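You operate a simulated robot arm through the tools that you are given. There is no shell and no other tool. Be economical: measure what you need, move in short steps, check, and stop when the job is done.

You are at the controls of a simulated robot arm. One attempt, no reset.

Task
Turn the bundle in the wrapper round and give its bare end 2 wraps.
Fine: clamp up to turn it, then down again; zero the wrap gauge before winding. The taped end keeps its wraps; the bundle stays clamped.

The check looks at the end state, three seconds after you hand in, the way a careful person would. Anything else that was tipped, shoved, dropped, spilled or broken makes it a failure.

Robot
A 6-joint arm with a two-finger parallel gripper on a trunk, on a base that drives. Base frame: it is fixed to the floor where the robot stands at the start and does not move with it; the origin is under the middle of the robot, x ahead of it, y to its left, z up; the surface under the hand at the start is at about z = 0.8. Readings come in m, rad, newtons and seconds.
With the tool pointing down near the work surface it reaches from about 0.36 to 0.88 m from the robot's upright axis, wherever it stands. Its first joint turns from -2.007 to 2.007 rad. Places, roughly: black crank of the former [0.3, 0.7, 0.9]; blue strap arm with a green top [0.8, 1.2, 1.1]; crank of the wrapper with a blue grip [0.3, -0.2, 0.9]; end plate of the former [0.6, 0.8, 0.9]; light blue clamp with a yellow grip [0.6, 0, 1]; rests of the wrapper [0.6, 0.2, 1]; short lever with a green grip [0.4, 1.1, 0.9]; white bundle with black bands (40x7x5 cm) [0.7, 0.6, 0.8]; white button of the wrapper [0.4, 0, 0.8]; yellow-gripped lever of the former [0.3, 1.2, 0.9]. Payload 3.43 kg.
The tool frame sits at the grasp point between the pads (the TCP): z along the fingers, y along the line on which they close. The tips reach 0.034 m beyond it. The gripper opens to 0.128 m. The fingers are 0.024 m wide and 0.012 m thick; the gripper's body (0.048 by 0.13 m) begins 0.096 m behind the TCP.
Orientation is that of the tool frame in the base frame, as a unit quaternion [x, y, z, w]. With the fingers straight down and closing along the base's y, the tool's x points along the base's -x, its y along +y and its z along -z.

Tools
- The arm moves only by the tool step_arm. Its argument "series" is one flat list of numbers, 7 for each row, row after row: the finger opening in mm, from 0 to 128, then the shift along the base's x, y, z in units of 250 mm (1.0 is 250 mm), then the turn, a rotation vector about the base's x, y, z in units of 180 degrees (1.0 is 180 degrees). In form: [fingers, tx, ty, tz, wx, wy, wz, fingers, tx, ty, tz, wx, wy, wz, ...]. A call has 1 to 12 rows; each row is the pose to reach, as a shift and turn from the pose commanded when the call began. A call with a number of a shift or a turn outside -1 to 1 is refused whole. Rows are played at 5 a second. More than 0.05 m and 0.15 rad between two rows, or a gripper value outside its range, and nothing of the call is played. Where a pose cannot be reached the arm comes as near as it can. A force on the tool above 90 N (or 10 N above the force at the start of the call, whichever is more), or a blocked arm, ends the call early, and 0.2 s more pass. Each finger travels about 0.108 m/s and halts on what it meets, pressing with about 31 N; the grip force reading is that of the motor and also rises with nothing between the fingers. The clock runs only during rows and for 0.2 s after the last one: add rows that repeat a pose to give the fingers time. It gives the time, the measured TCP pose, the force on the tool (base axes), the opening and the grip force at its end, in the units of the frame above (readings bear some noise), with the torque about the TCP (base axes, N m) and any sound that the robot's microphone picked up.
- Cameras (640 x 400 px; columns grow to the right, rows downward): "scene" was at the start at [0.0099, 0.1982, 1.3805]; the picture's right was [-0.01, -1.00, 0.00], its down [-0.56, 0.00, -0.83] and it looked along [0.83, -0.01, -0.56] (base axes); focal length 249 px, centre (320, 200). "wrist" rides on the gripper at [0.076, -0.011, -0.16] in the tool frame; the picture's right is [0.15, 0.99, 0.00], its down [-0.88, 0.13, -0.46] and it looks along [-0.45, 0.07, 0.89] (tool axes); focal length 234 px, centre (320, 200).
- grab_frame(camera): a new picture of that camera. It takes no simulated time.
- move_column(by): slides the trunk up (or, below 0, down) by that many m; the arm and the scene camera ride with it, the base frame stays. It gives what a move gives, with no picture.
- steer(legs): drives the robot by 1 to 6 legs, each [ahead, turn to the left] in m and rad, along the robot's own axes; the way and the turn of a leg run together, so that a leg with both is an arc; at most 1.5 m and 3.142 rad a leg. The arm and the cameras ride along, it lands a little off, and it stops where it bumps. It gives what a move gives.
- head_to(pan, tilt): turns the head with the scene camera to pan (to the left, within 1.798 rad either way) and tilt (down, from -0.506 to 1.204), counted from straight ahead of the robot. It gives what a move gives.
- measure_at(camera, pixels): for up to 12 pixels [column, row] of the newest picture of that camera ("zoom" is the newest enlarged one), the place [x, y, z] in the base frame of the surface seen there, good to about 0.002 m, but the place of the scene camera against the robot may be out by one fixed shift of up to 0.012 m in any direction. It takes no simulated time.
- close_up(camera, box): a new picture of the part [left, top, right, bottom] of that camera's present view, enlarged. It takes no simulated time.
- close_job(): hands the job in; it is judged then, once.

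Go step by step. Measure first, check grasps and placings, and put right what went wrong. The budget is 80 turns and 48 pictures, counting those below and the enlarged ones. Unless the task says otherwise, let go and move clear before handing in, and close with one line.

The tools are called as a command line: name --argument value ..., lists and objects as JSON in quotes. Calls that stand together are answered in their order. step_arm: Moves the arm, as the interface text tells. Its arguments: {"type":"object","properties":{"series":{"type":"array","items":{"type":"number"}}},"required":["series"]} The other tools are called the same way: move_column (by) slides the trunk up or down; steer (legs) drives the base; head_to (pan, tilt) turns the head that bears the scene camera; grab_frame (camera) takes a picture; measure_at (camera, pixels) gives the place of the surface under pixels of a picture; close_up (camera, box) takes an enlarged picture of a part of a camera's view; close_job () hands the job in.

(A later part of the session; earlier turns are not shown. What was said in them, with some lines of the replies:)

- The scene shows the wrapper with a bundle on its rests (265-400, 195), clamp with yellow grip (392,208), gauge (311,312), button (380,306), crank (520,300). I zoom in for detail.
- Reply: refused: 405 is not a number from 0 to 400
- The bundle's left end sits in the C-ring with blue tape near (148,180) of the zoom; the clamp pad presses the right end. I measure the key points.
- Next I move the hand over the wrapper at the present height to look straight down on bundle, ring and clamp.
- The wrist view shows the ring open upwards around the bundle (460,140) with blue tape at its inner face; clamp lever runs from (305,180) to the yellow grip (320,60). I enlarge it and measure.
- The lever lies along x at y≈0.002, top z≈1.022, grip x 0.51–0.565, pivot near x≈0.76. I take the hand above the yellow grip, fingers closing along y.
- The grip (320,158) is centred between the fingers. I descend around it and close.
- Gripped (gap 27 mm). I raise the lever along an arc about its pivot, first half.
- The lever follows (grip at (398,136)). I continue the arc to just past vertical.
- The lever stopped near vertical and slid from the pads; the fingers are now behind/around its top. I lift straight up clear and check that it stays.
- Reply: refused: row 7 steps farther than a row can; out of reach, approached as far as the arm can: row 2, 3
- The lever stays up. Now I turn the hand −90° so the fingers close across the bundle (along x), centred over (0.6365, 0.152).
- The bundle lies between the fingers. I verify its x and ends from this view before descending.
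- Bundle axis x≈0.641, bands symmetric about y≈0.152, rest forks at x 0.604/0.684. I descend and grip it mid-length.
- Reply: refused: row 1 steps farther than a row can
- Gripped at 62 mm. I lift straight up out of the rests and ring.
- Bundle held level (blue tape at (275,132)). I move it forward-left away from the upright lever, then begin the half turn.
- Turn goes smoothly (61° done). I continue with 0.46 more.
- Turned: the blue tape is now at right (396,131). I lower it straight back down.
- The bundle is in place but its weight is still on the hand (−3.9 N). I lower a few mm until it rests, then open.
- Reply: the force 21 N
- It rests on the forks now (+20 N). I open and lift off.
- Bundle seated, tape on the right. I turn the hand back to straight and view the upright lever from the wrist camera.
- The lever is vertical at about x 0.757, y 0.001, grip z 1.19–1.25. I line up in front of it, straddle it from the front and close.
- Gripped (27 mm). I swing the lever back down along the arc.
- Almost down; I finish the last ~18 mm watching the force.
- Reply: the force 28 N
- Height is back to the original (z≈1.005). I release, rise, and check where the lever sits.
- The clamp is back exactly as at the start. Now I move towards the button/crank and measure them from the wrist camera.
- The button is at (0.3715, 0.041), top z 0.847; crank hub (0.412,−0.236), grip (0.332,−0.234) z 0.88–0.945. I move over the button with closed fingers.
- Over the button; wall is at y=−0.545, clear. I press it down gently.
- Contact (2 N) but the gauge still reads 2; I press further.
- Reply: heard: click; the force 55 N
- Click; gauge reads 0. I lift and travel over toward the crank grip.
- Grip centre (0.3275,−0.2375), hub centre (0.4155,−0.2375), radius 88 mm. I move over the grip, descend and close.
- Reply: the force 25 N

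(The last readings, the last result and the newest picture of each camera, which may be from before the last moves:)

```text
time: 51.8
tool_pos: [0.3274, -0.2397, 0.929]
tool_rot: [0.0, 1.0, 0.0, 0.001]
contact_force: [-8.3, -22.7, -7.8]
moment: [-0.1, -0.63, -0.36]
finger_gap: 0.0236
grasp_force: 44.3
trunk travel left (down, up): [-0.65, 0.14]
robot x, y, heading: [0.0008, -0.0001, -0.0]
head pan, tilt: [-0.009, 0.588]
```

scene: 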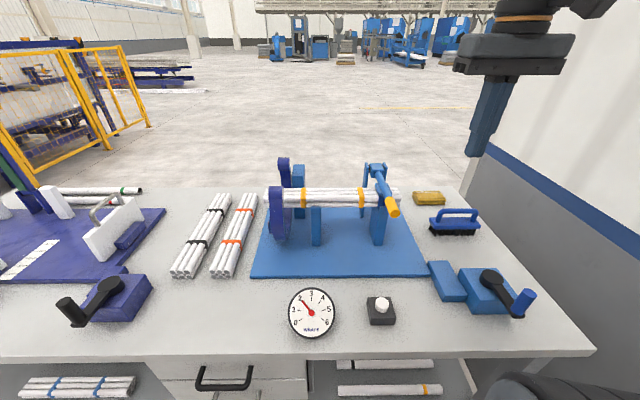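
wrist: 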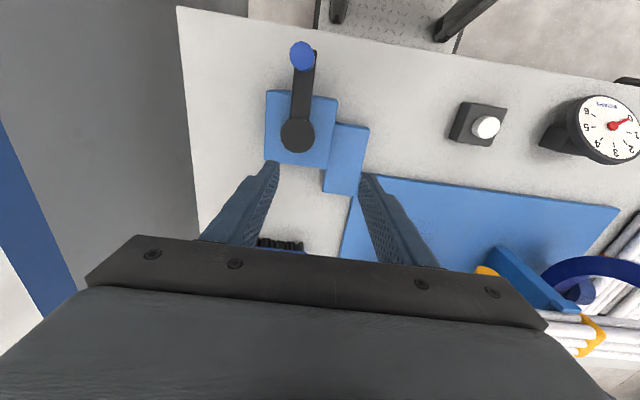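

Held (24 mm). I try 60° clockwise (seen from above) and watch gauge and ring.

step_arm --series '[15, 0.0053, 0.0611, 0, 0, 0, 0, 15, 0.0212, 0.1204, 0, 0, 0, 0, 15, 0.0472, 0.176, 0, 0, 0, 0, 15, 0.0824, 0.2263, 0, 0, 0, 0, 15, 0.1257, 0.2696, 0, 0, 0, 0, 15, 0.176, 0.3048, 0, 0, 0, 0]'

grab_frame --camera "scene"

close_up --camera "scene" --box '[260, 150, 420, 350]'

```text
time: 52.4
tool_pos: [0.3311, -0.2224, 0.9317]
tool_rot: [0.003, 1.0, -0.003, 0.004]
contact_force: [-18.6, -72.2, -16.5]
moment: [0.97, -0.82, -0.31]
finger_gap: 0.0561
grasp_force: 36.8
trunk travel left (down, up): [-0.65, 0.14]
robot x, y, heading: [-0.0015, 0.0017, -0.013]
head pan, tilt: [-0.009, 0.588]
stopped in row 2: the force on the tool passed its limit at 96 N (the readings are from after the stop); the commanded pose is now the measured one
```

```text
19 pictures are left
```

scene: 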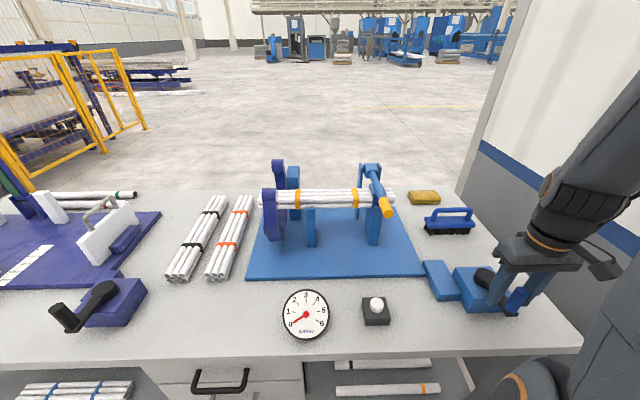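

```text
2.00 times, centred on (340, 250) of scene
```

zoom: 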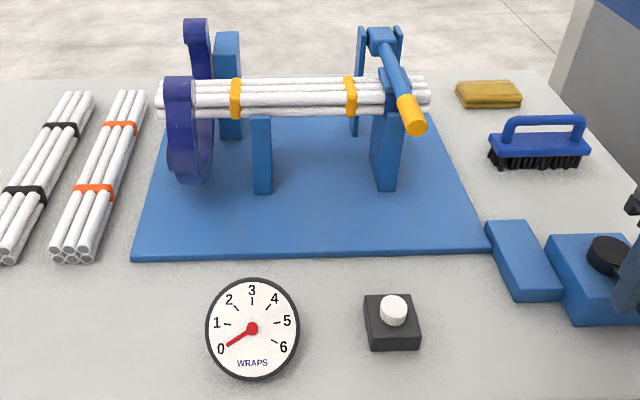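

Clockwise is blocked (96 N, gauge and ring unmoved). I open, re-centre on the grip, regrip and read.

step_arm --series '[70, 0, -0.02, 0, 0, 0, 0, 70, -0.005, -0.04, 0, 0, 0, 0, 70, -0.014, -0.062, 0, 0, 0, 0, 70, -0.014, -0.062, 0, 0, 0, 0]'

grab_frame --camera "wrist"

```text
time: 53.4
tool_pos: [0.327, -0.2266, 0.9296]
tool_rot: [0.001, 1.0, -0.003, 0.001]
contact_force: [-0.3, 0.3, 0.0]
moment: [-0.02, -0.01, 0.0]
finger_gap: 0.0699
grasp_force: 0.0
trunk travel left (down, up): [-0.65, 0.14]
robot x, y, heading: [-0.002, 0.0017, -0.005]
head pan, tilt: [-0.009, 0.588]
```

```text
17 pictures are left
```

wrist: 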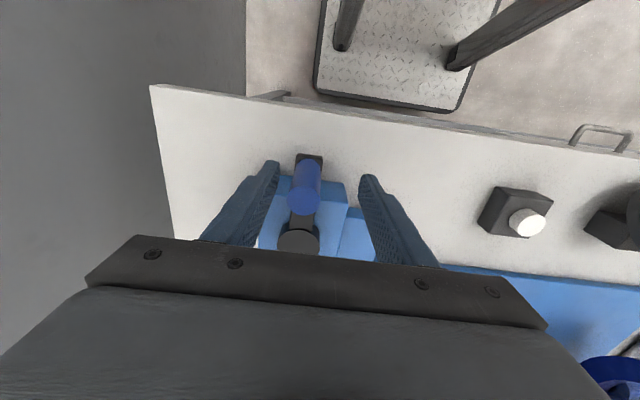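

measure_at --camera "wrist" --pixels '[[303, 202], [293, 202], [315, 202], [303, 210], [298, 242]]'

```text
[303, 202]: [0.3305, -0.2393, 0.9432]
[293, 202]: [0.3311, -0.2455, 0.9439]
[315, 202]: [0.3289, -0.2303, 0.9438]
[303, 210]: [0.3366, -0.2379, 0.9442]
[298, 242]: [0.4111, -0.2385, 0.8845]
```

Grip unchanged at (0.328,−0.238). I centre on it, regrip and go counter-clockwise 60°.

step_arm --series '[70, 0.002, -0.046, 0, 0, 0, 0, 50, 0.002, -0.046, 0, 0, 0, 0, 15, 0.002, -0.046, 0, 0, 0, 0, 15, 0.002, -0.046, 0, 0, 0, 0]'

step_arm --series '[15, 0.0053, -0.0611, 0, 0, 0, 0, 15, 0.0212, -0.1204, 0, 0, 0, 0, 15, 0.0472, -0.176, 0, 0, 0, 0, 15, 0.0824, -0.2263, 0, 0, 0, 0, 15, 0.1257, -0.2696, 0, 0, 0, 0, 15, 0.176, -0.3048, 0, 0, 0, 0]'

grab_frame --camera "scene"

```text
time: 54.4
tool_pos: [0.3284, -0.2386, 0.9291]
tool_rot: [0.002, 1.0, -0.003, 0.002]
contact_force: [1.1, -3.8, -1.9]
moment: [1.94, -0.07, -0.02]
finger_gap: 0.024
grasp_force: 44.8
trunk travel left (down, up): [-0.65, 0.14]
robot x, y, heading: [-0.0006, -0.0001, -0.006]
head pan, tilt: [-0.009, 0.588]
```

```text
time: 55.8
tool_pos: [0.3731, -0.3153, 0.9307]
tool_rot: [0.002, 1.0, -0.002, 0.0]
contact_force: [-3.3, 8.3, -5.4]
moment: [1.43, 0.97, 0.15]
finger_gap: 0.0241
grasp_force: 45.1
trunk travel left (down, up): [-0.65, 0.14]
robot x, y, heading: [-0.0015, 0.0006, -0.004]
head pan, tilt: [-0.009, 0.588]
```

```text
16 pictures are left
```

scene: 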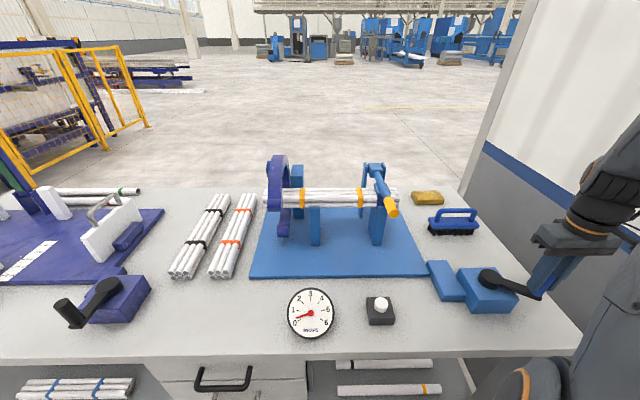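

Counter-clockwise works: ring turned and the gauge began rising. I continue 240° more, to 300° total.

step_arm --series '[15, 0.1149, -0.0419, 0, 0, 0, 0, 15, 0.2371, -0.0419, 0, 0, 0, 0, 15, 0.352, 0, 0, 0, 0, 0, 15, 0.4456, 0.0785, 0, 0, 0, 0, 15, 0.5068, 0.1844, 0, 0, 0, 0, 15, 0.528, 0.3048, 0, 0, 0, 0, 15, 0.5068, 0.4252, 0, 0, 0, 0, 15, 0.4456, 0.5311, 0, 0, 0, 0, 15, 0.352, 0.6096, 0, 0, 0, 0, 15, 0.2371, 0.6515, 0, 0, 0, 0, 15, 0.1149, 0.6515, 0, 0, 0, 0, 15, 0, 0.6096, 0, 0, 0, 0]'

close_up --camera "scene" --box '[260, 150, 420, 350]'

```text
time: 58.4
tool_pos: [0.3714, -0.1642, 0.929]
tool_rot: [0.001, 1.0, -0.003, 0.0]
contact_force: [0.1, -0.3, -0.1]
moment: [0.01, 0.02, -0.02]
finger_gap: 0.015
grasp_force: 0.1
trunk travel left (down, up): [-0.65, 0.14]
robot x, y, heading: [-0.0013, -0.0008, 0.002]
head pan, tilt: [-0.009, 0.588]
```

```text
2.00 times, centred on (340, 250) of scene
```

zoom: 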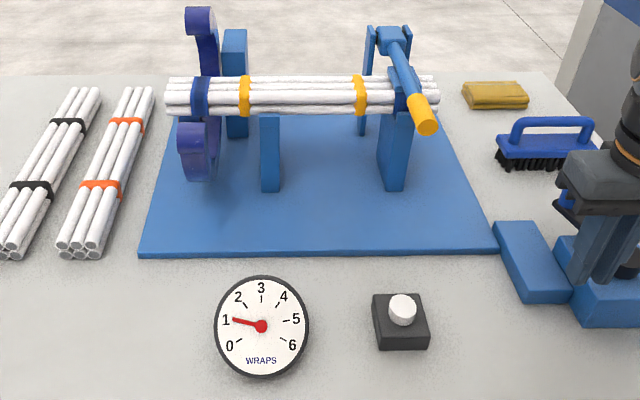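

The grip slipped out somewhere, the gauge reads about 1 and tape shows on the bundle. I lift and look where the crank is.

step_arm --series '[15, 0, 0, 0.15, 0, 0, 0, 40, 0, 0, 0.3, 0, 0, 0, 70, 0, 0, 0.48, 0, 0, 0, 70, 0.1, -0.05, 0.6, 0, 0, 0, 70, 0.24, -0.1, 0.6, 0, 0, 0, 70, 0.36, -0.15, 0.6, 0, 0, 0, 70, 0.36, -0.15, 0.6, 0, 0, 0]'

grab_frame --camera "wrist"

close_up --camera "scene" --box '[250, 150, 410, 350]'

```text
time: 60.0
tool_pos: [0.4631, -0.2009, 1.0808]
tool_rot: [0.001, 1.0, -0.003, 0.001]
contact_force: [-0.4, 0.5, 0.3]
moment: [-0.02, 0.02, 0.0]
finger_gap: 0.0698
grasp_force: 0.1
trunk travel left (down, up): [-0.65, 0.14]
robot x, y, heading: [0.0029, 0.0041, -0.003]
head pan, tilt: [-0.009, 0.588]
```

```text
14 pictures are left
```

wrist: 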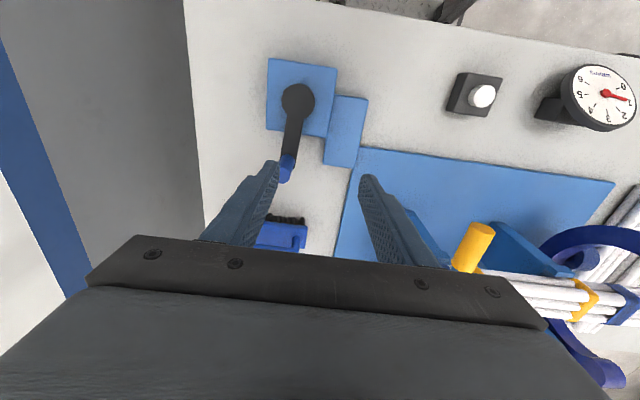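

```text
2.00 times, centred on (330, 250) of scene
```

zoom: 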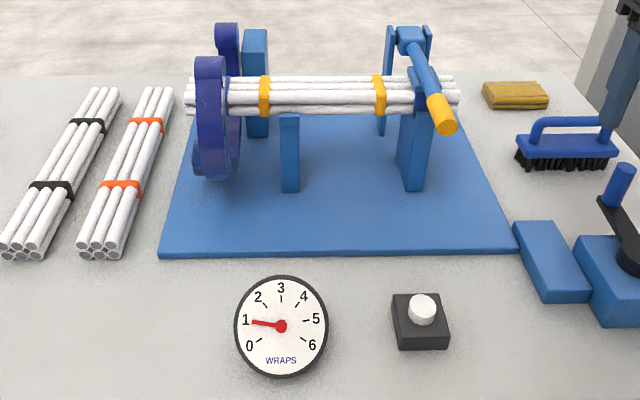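

The crank gives 2 wraps per turn: it rests near 175° with the gauge ≈0.95, ring opening up again. So half a turn more is needed; I measure the crank's grip now.

measure_at --camera "wrist" --pixels '[[287, 162], [282, 165], [293, 160], [287, 175], [286, 157], [297, 100], [285, 100], [312, 100], [298, 86], [297, 115], [292, 145]]'

measure_at --camera "zoom" --pixels '[[623, 167], [618, 185]]'

```text
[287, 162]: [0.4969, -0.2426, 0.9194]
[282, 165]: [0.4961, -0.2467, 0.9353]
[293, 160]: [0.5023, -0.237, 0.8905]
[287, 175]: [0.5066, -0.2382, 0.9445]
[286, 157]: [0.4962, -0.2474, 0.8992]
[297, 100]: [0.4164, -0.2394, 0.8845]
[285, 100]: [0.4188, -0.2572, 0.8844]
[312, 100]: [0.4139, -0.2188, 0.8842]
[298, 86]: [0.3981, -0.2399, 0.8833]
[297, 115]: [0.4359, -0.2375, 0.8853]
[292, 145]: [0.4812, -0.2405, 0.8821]
```

```text
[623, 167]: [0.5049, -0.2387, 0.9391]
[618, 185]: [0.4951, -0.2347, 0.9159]
```

Hub (0.4165,−0.238), grip ≈(0.505,−0.241). I regrip it there, and will rotate the hand along with the crank this time so it cannot slip out.

step_arm --series '[80, 0.08, -0.08, 0, 0, 0, 0, 80, 0.168, -0.16, 0, 0, 0, 0, 80, 0.168, -0.16, -0.16, 0, 0, 0, 80, 0.168, -0.16, -0.34, 0, 0, 0, 80, 0.168, -0.16, -0.52, 0, 0, 0, 80, 0.168, -0.16, -0.623, 0, 0, 0, 80, 0.168, -0.16, -0.623, 0, 0, 0, 40, 0.168, -0.16, -0.623, 0, 0, 0, 15, 0.168, -0.16, -0.623, 0, 0, 0, 15, 0.168, -0.16, -0.623, 0, 0, 0]'

```text
time: 62.2
tool_pos: [0.5034, -0.243, 0.9224]
tool_rot: [0.002, 1.0, -0.003, 0.001]
contact_force: [3.5, 0.5, -0.7]
moment: [2.17, -0.34, -0.03]
finger_gap: 0.024
grasp_force: 45.1
trunk travel left (down, up): [-0.65, 0.14]
robot x, y, heading: [-0.0014, 0.0013, -0.005]
head pan, tilt: [-0.009, 0.588]
```

Firmly held and centred. I wind on 96° with the hand turning along.

step_arm --series '[15, -0.0019, 0.0488, 0, 0, 0, 0.0444, 15, -0.0105, 0.0971, 0, 0, 0, 0.0888, 15, -0.0256, 0.1439, 0, 0, 0, 0.1333, 15, -0.0472, 0.188, 0, 0, 0, 0.1777, 15, -0.0746, 0.2287, 0, 0, 0, 0.2222, 15, -0.1075, 0.2652, 0, 0, 0, 0.2666, 15, -0.1451, 0.2968, 0, 0, 0, 0.3111, 15, -0.1867, 0.3228, 0, 0, 0, 0.3555, 15, -0.2316, 0.3428, 0, 0, 0, 0.4, 15, -0.2788, 0.3563, 0, 0, 0, 0.4444, 15, -0.3274, 0.3631, 0, 0, 0, 0.4888, 15, -0.3766, 0.3631, 0, 0, 0, 0.5333]'

close_up --camera "scene" --box '[260, 150, 540, 350]'

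```text
time: 64.8
tool_pos: [0.4105, -0.1496, 0.9233]
tool_rot: [0.742, -0.67, 0.002, -0.004]
contact_force: [1.9, -28.7, -4.6]
moment: [-0.57, 2.04, -0.08]
finger_gap: 0.0241
grasp_force: 44.8
trunk travel left (down, up): [-0.65, 0.14]
robot x, y, heading: [-0.0006, -0.0001, -0.008]
head pan, tilt: [-0.009, 0.588]
```

```text
2.00 times, centred on (400, 250) of scene
```

zoom: 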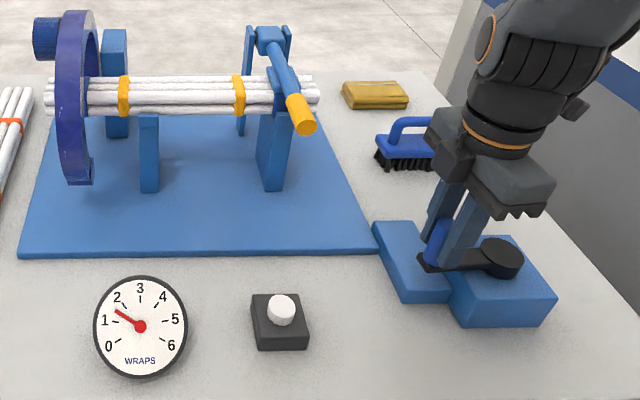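

The gauge is at 1.5 and the grip is secure. I wind the remaining ~87° to bring the crank back to its start position.

step_arm --series '[15, -0.0486, -0.0068, 0, 0, 0, 0.0444, 15, -0.0958, -0.0203, 0, 0, 0, 0.0888, 15, -0.1407, -0.0403, 0, 0, 0, 0.1333, 15, -0.1823, -0.0663, 0, 0, 0, 0.1777, 15, -0.2199, -0.0979, 0, 0, 0, 0.2222, 15, -0.2528, -0.1344, 0, 0, 0, 0.2666, 15, -0.2802, -0.1751, 0, 0, 0, 0.3111, 15, -0.3018, -0.2192, 0, 0, 0, 0.3555, 15, -0.3169, -0.266, 0, 0, 0, 0.4, 15, -0.3255, -0.3143, 0, 0, 0, 0.4444, 15, -0.3273, -0.3572, 0, 0, 0, 0.47, 15, -0.3273, -0.3572, 0, 0, 0, 0.47]'

close_up --camera "scene" --box '[260, 150, 540, 350]'

```text
time: 66.5
tool_pos: [0.3488, -0.1678, 0.9168]
tool_rot: [0.974, -0.223, 0.0, 0.03]
contact_force: [-18.4, 8.0, 64.4]
moment: [1.76, -0.36, -0.2]
finger_gap: 0.0279
grasp_force: 11.6
out of reach, approached as far as the arm can: row 6, 7, 8
trunk travel left (down, up): [-0.65, 0.14]
robot x, y, heading: [-0.0022, 0.0006, -0.006]
head pan, tilt: [-0.009, 0.588]
stopped in row 8: the force on the tool passed its limit at 156 N (the readings are from after the stop); the commanded pose is now the measured one
```

```text
2.00 times, centred on (400, 250) of scene
```

zoom: 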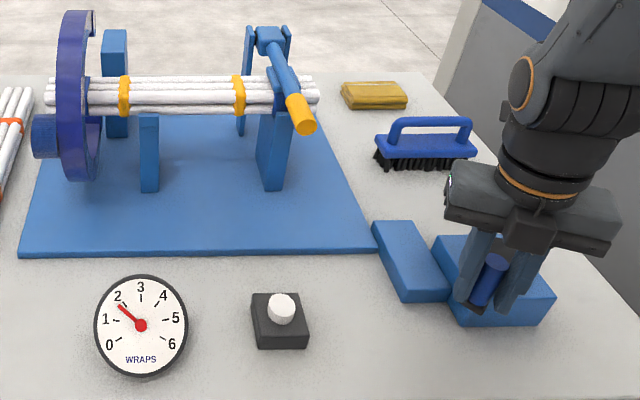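

The wrist hit its turn limit at ~150° yaw (gauge ≈1.75) and tilted a bit. I relieve the load: small lift, undo tilt, yaw back slightly, re-centre on the crank circle — still gripping.

step_arm --series '[15, 0.003, -0.015, 0.012, 0.006, -0.001, -0.03, 15, 0.006, -0.03, 0.024, 0.012, -0.003, -0.06, 15, 0.009, -0.045, 0.028, 0.0186, -0.0043, -0.1, 15, 0.009, -0.045, 0.028, 0.0186, -0.0043, -0.1]'

grab_frame --camera "wrist"

```text
time: 67.5
tool_pos: [0.351, -0.1802, 0.9196]
tool_rot: [0.927, -0.375, -0.007, 0.0]
contact_force: [-18.7, 9.3, -30.3]
moment: [2.07, -1.63, -0.01]
finger_gap: 0.0245
grasp_force: 44.7
trunk travel left (down, up): [-0.65, 0.14]
robot x, y, heading: [-0.0038, 0.0016, -0.003]
head pan, tilt: [-0.009, 0.588]
```

```text
10 pictures are left
```

wrist: 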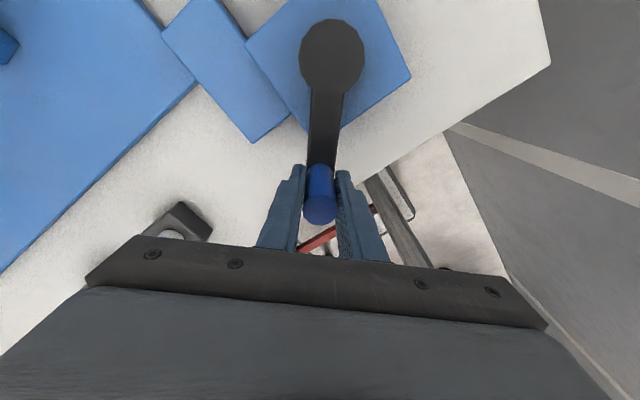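

The grip is well held, aligned with the crank. I continue the last ~43° with fixed yaw.

step_arm --series '[15, -0.0302, -0.0387, -0.006, 0, 0, 0, 15, -0.0548, -0.0812, -0.012, 0, 0, 0, 15, -0.0732, -0.1267, -0.012, 0, 0, 0, 15, -0.0851, -0.1744, -0.012, 0, 0, 0, 15, -0.0895, -0.2109, -0.012, 0, 0, 0, 15, -0.0903, -0.2416, -0.012, 0, 0, 0, 15, -0.0903, -0.2416, -0.012, 0, 0, 0]'

close_up --camera "scene" --box '[260, 150, 420, 350]'

```text
time: 69.2
tool_pos: [0.3314, -0.2374, 0.9189]
tool_rot: [0.927, -0.375, -0.007, 0.006]
contact_force: [-11.7, 1.4, 29.1]
moment: [2.45, -0.79, 0.18]
finger_gap: 0.0245
grasp_force: 45.0
out of reach, approached as far as the arm can: row 6, 7
trunk travel left (down, up): [-0.65, 0.14]
robot x, y, heading: [0.0009, 0.0011, -0.004]
head pan, tilt: [-0.009, 0.588]
```

```text
2.00 times, centred on (340, 250) of scene
```

zoom: 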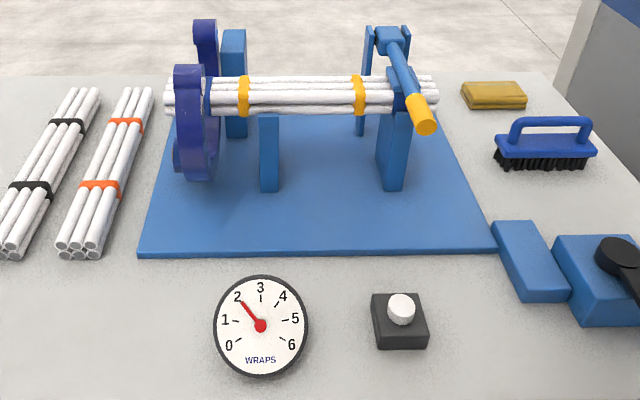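

Gauge needle is on 2, ring open upwards again. I release and lift clear, then verify.

step_arm --series '[30, 0, 0, 0.01, 0, 0, 0, 50, 0, 0, 0.02, 0, 0, 0, 70, 0, 0, 0.02, 0, 0, 0, 70, 0, 0, 0.02, 0, 0, 0, 70, 0, 0, 0.15, 0, 0, -0.03, 70, 0, 0, 0.32, 0, 0, -0.07, 70, 0, 0, 0.5, 0, 0, -0.11, 70, 0.1, 0.05, 0.65, 0, 0, -0.15, 70, 0.2, 0.1, 0.8, 0, 0, -0.19, 70, 0.2, 0.1, 0.95, 0, 0, -0.23]'

close_up --camera "scene" --box '[270, 270, 430, 350]'

grab_frame --camera "scene"

```text
time: 71.3
tool_pos: [0.3829, -0.2123, 1.1562]
tool_rot: [0.736, -0.677, -0.005, -0.001]
contact_force: [0.2, -0.2, -0.9]
moment: [0.02, 0.01, -0.01]
finger_gap: 0.0702
grasp_force: 0.1
trunk travel left (down, up): [-0.65, 0.14]
robot x, y, heading: [-0.0, -0.0028, -0.007]
head pan, tilt: [-0.009, 0.588]
```

```text
4.00 times, centred on (350, 310) of scene
```

zoom: 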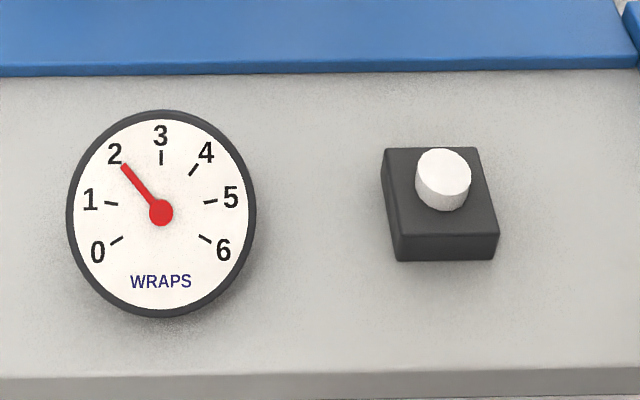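

```text
7 pictures are left
```

scene: 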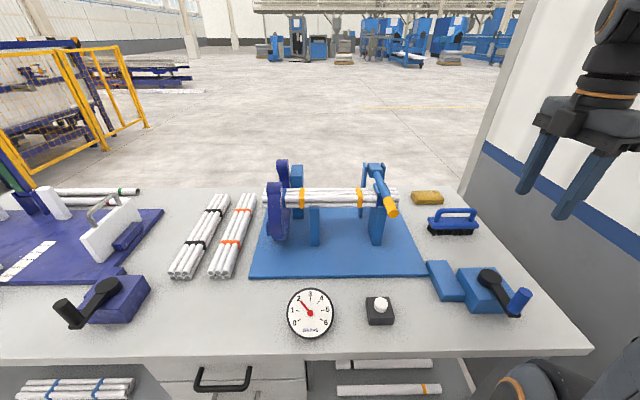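

The gauge sits on 2 and nothing else moved. One closer look at the wrapped end and the clamp.

close_up --camera "scene" --box '[250, 150, 410, 250]'

```text
4.00 times, centred on (330, 200) of scene
```

zoom: 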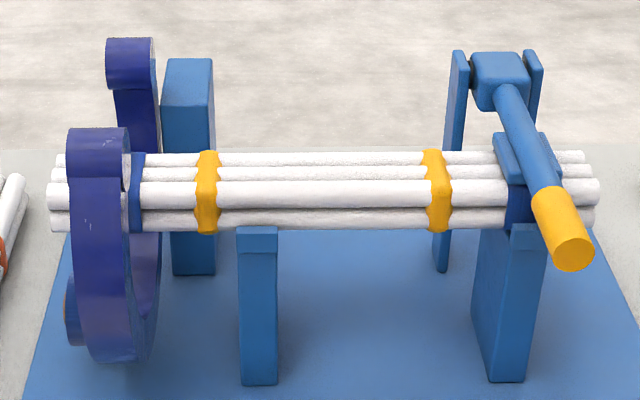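

Both ends now carry blue tape (135,190 and 518,200 of the zoom), the clamp is down, the gauge reads 2 and the arm is clear. I hand in.

close_job

```text
The job is handed in.
```

The bundle is turned round and its bare end now has 2 wraps. The gauge was zeroed before winding and now reads 2. The taped end kept its wraps, the bundle is clamped, and the arm is clear.
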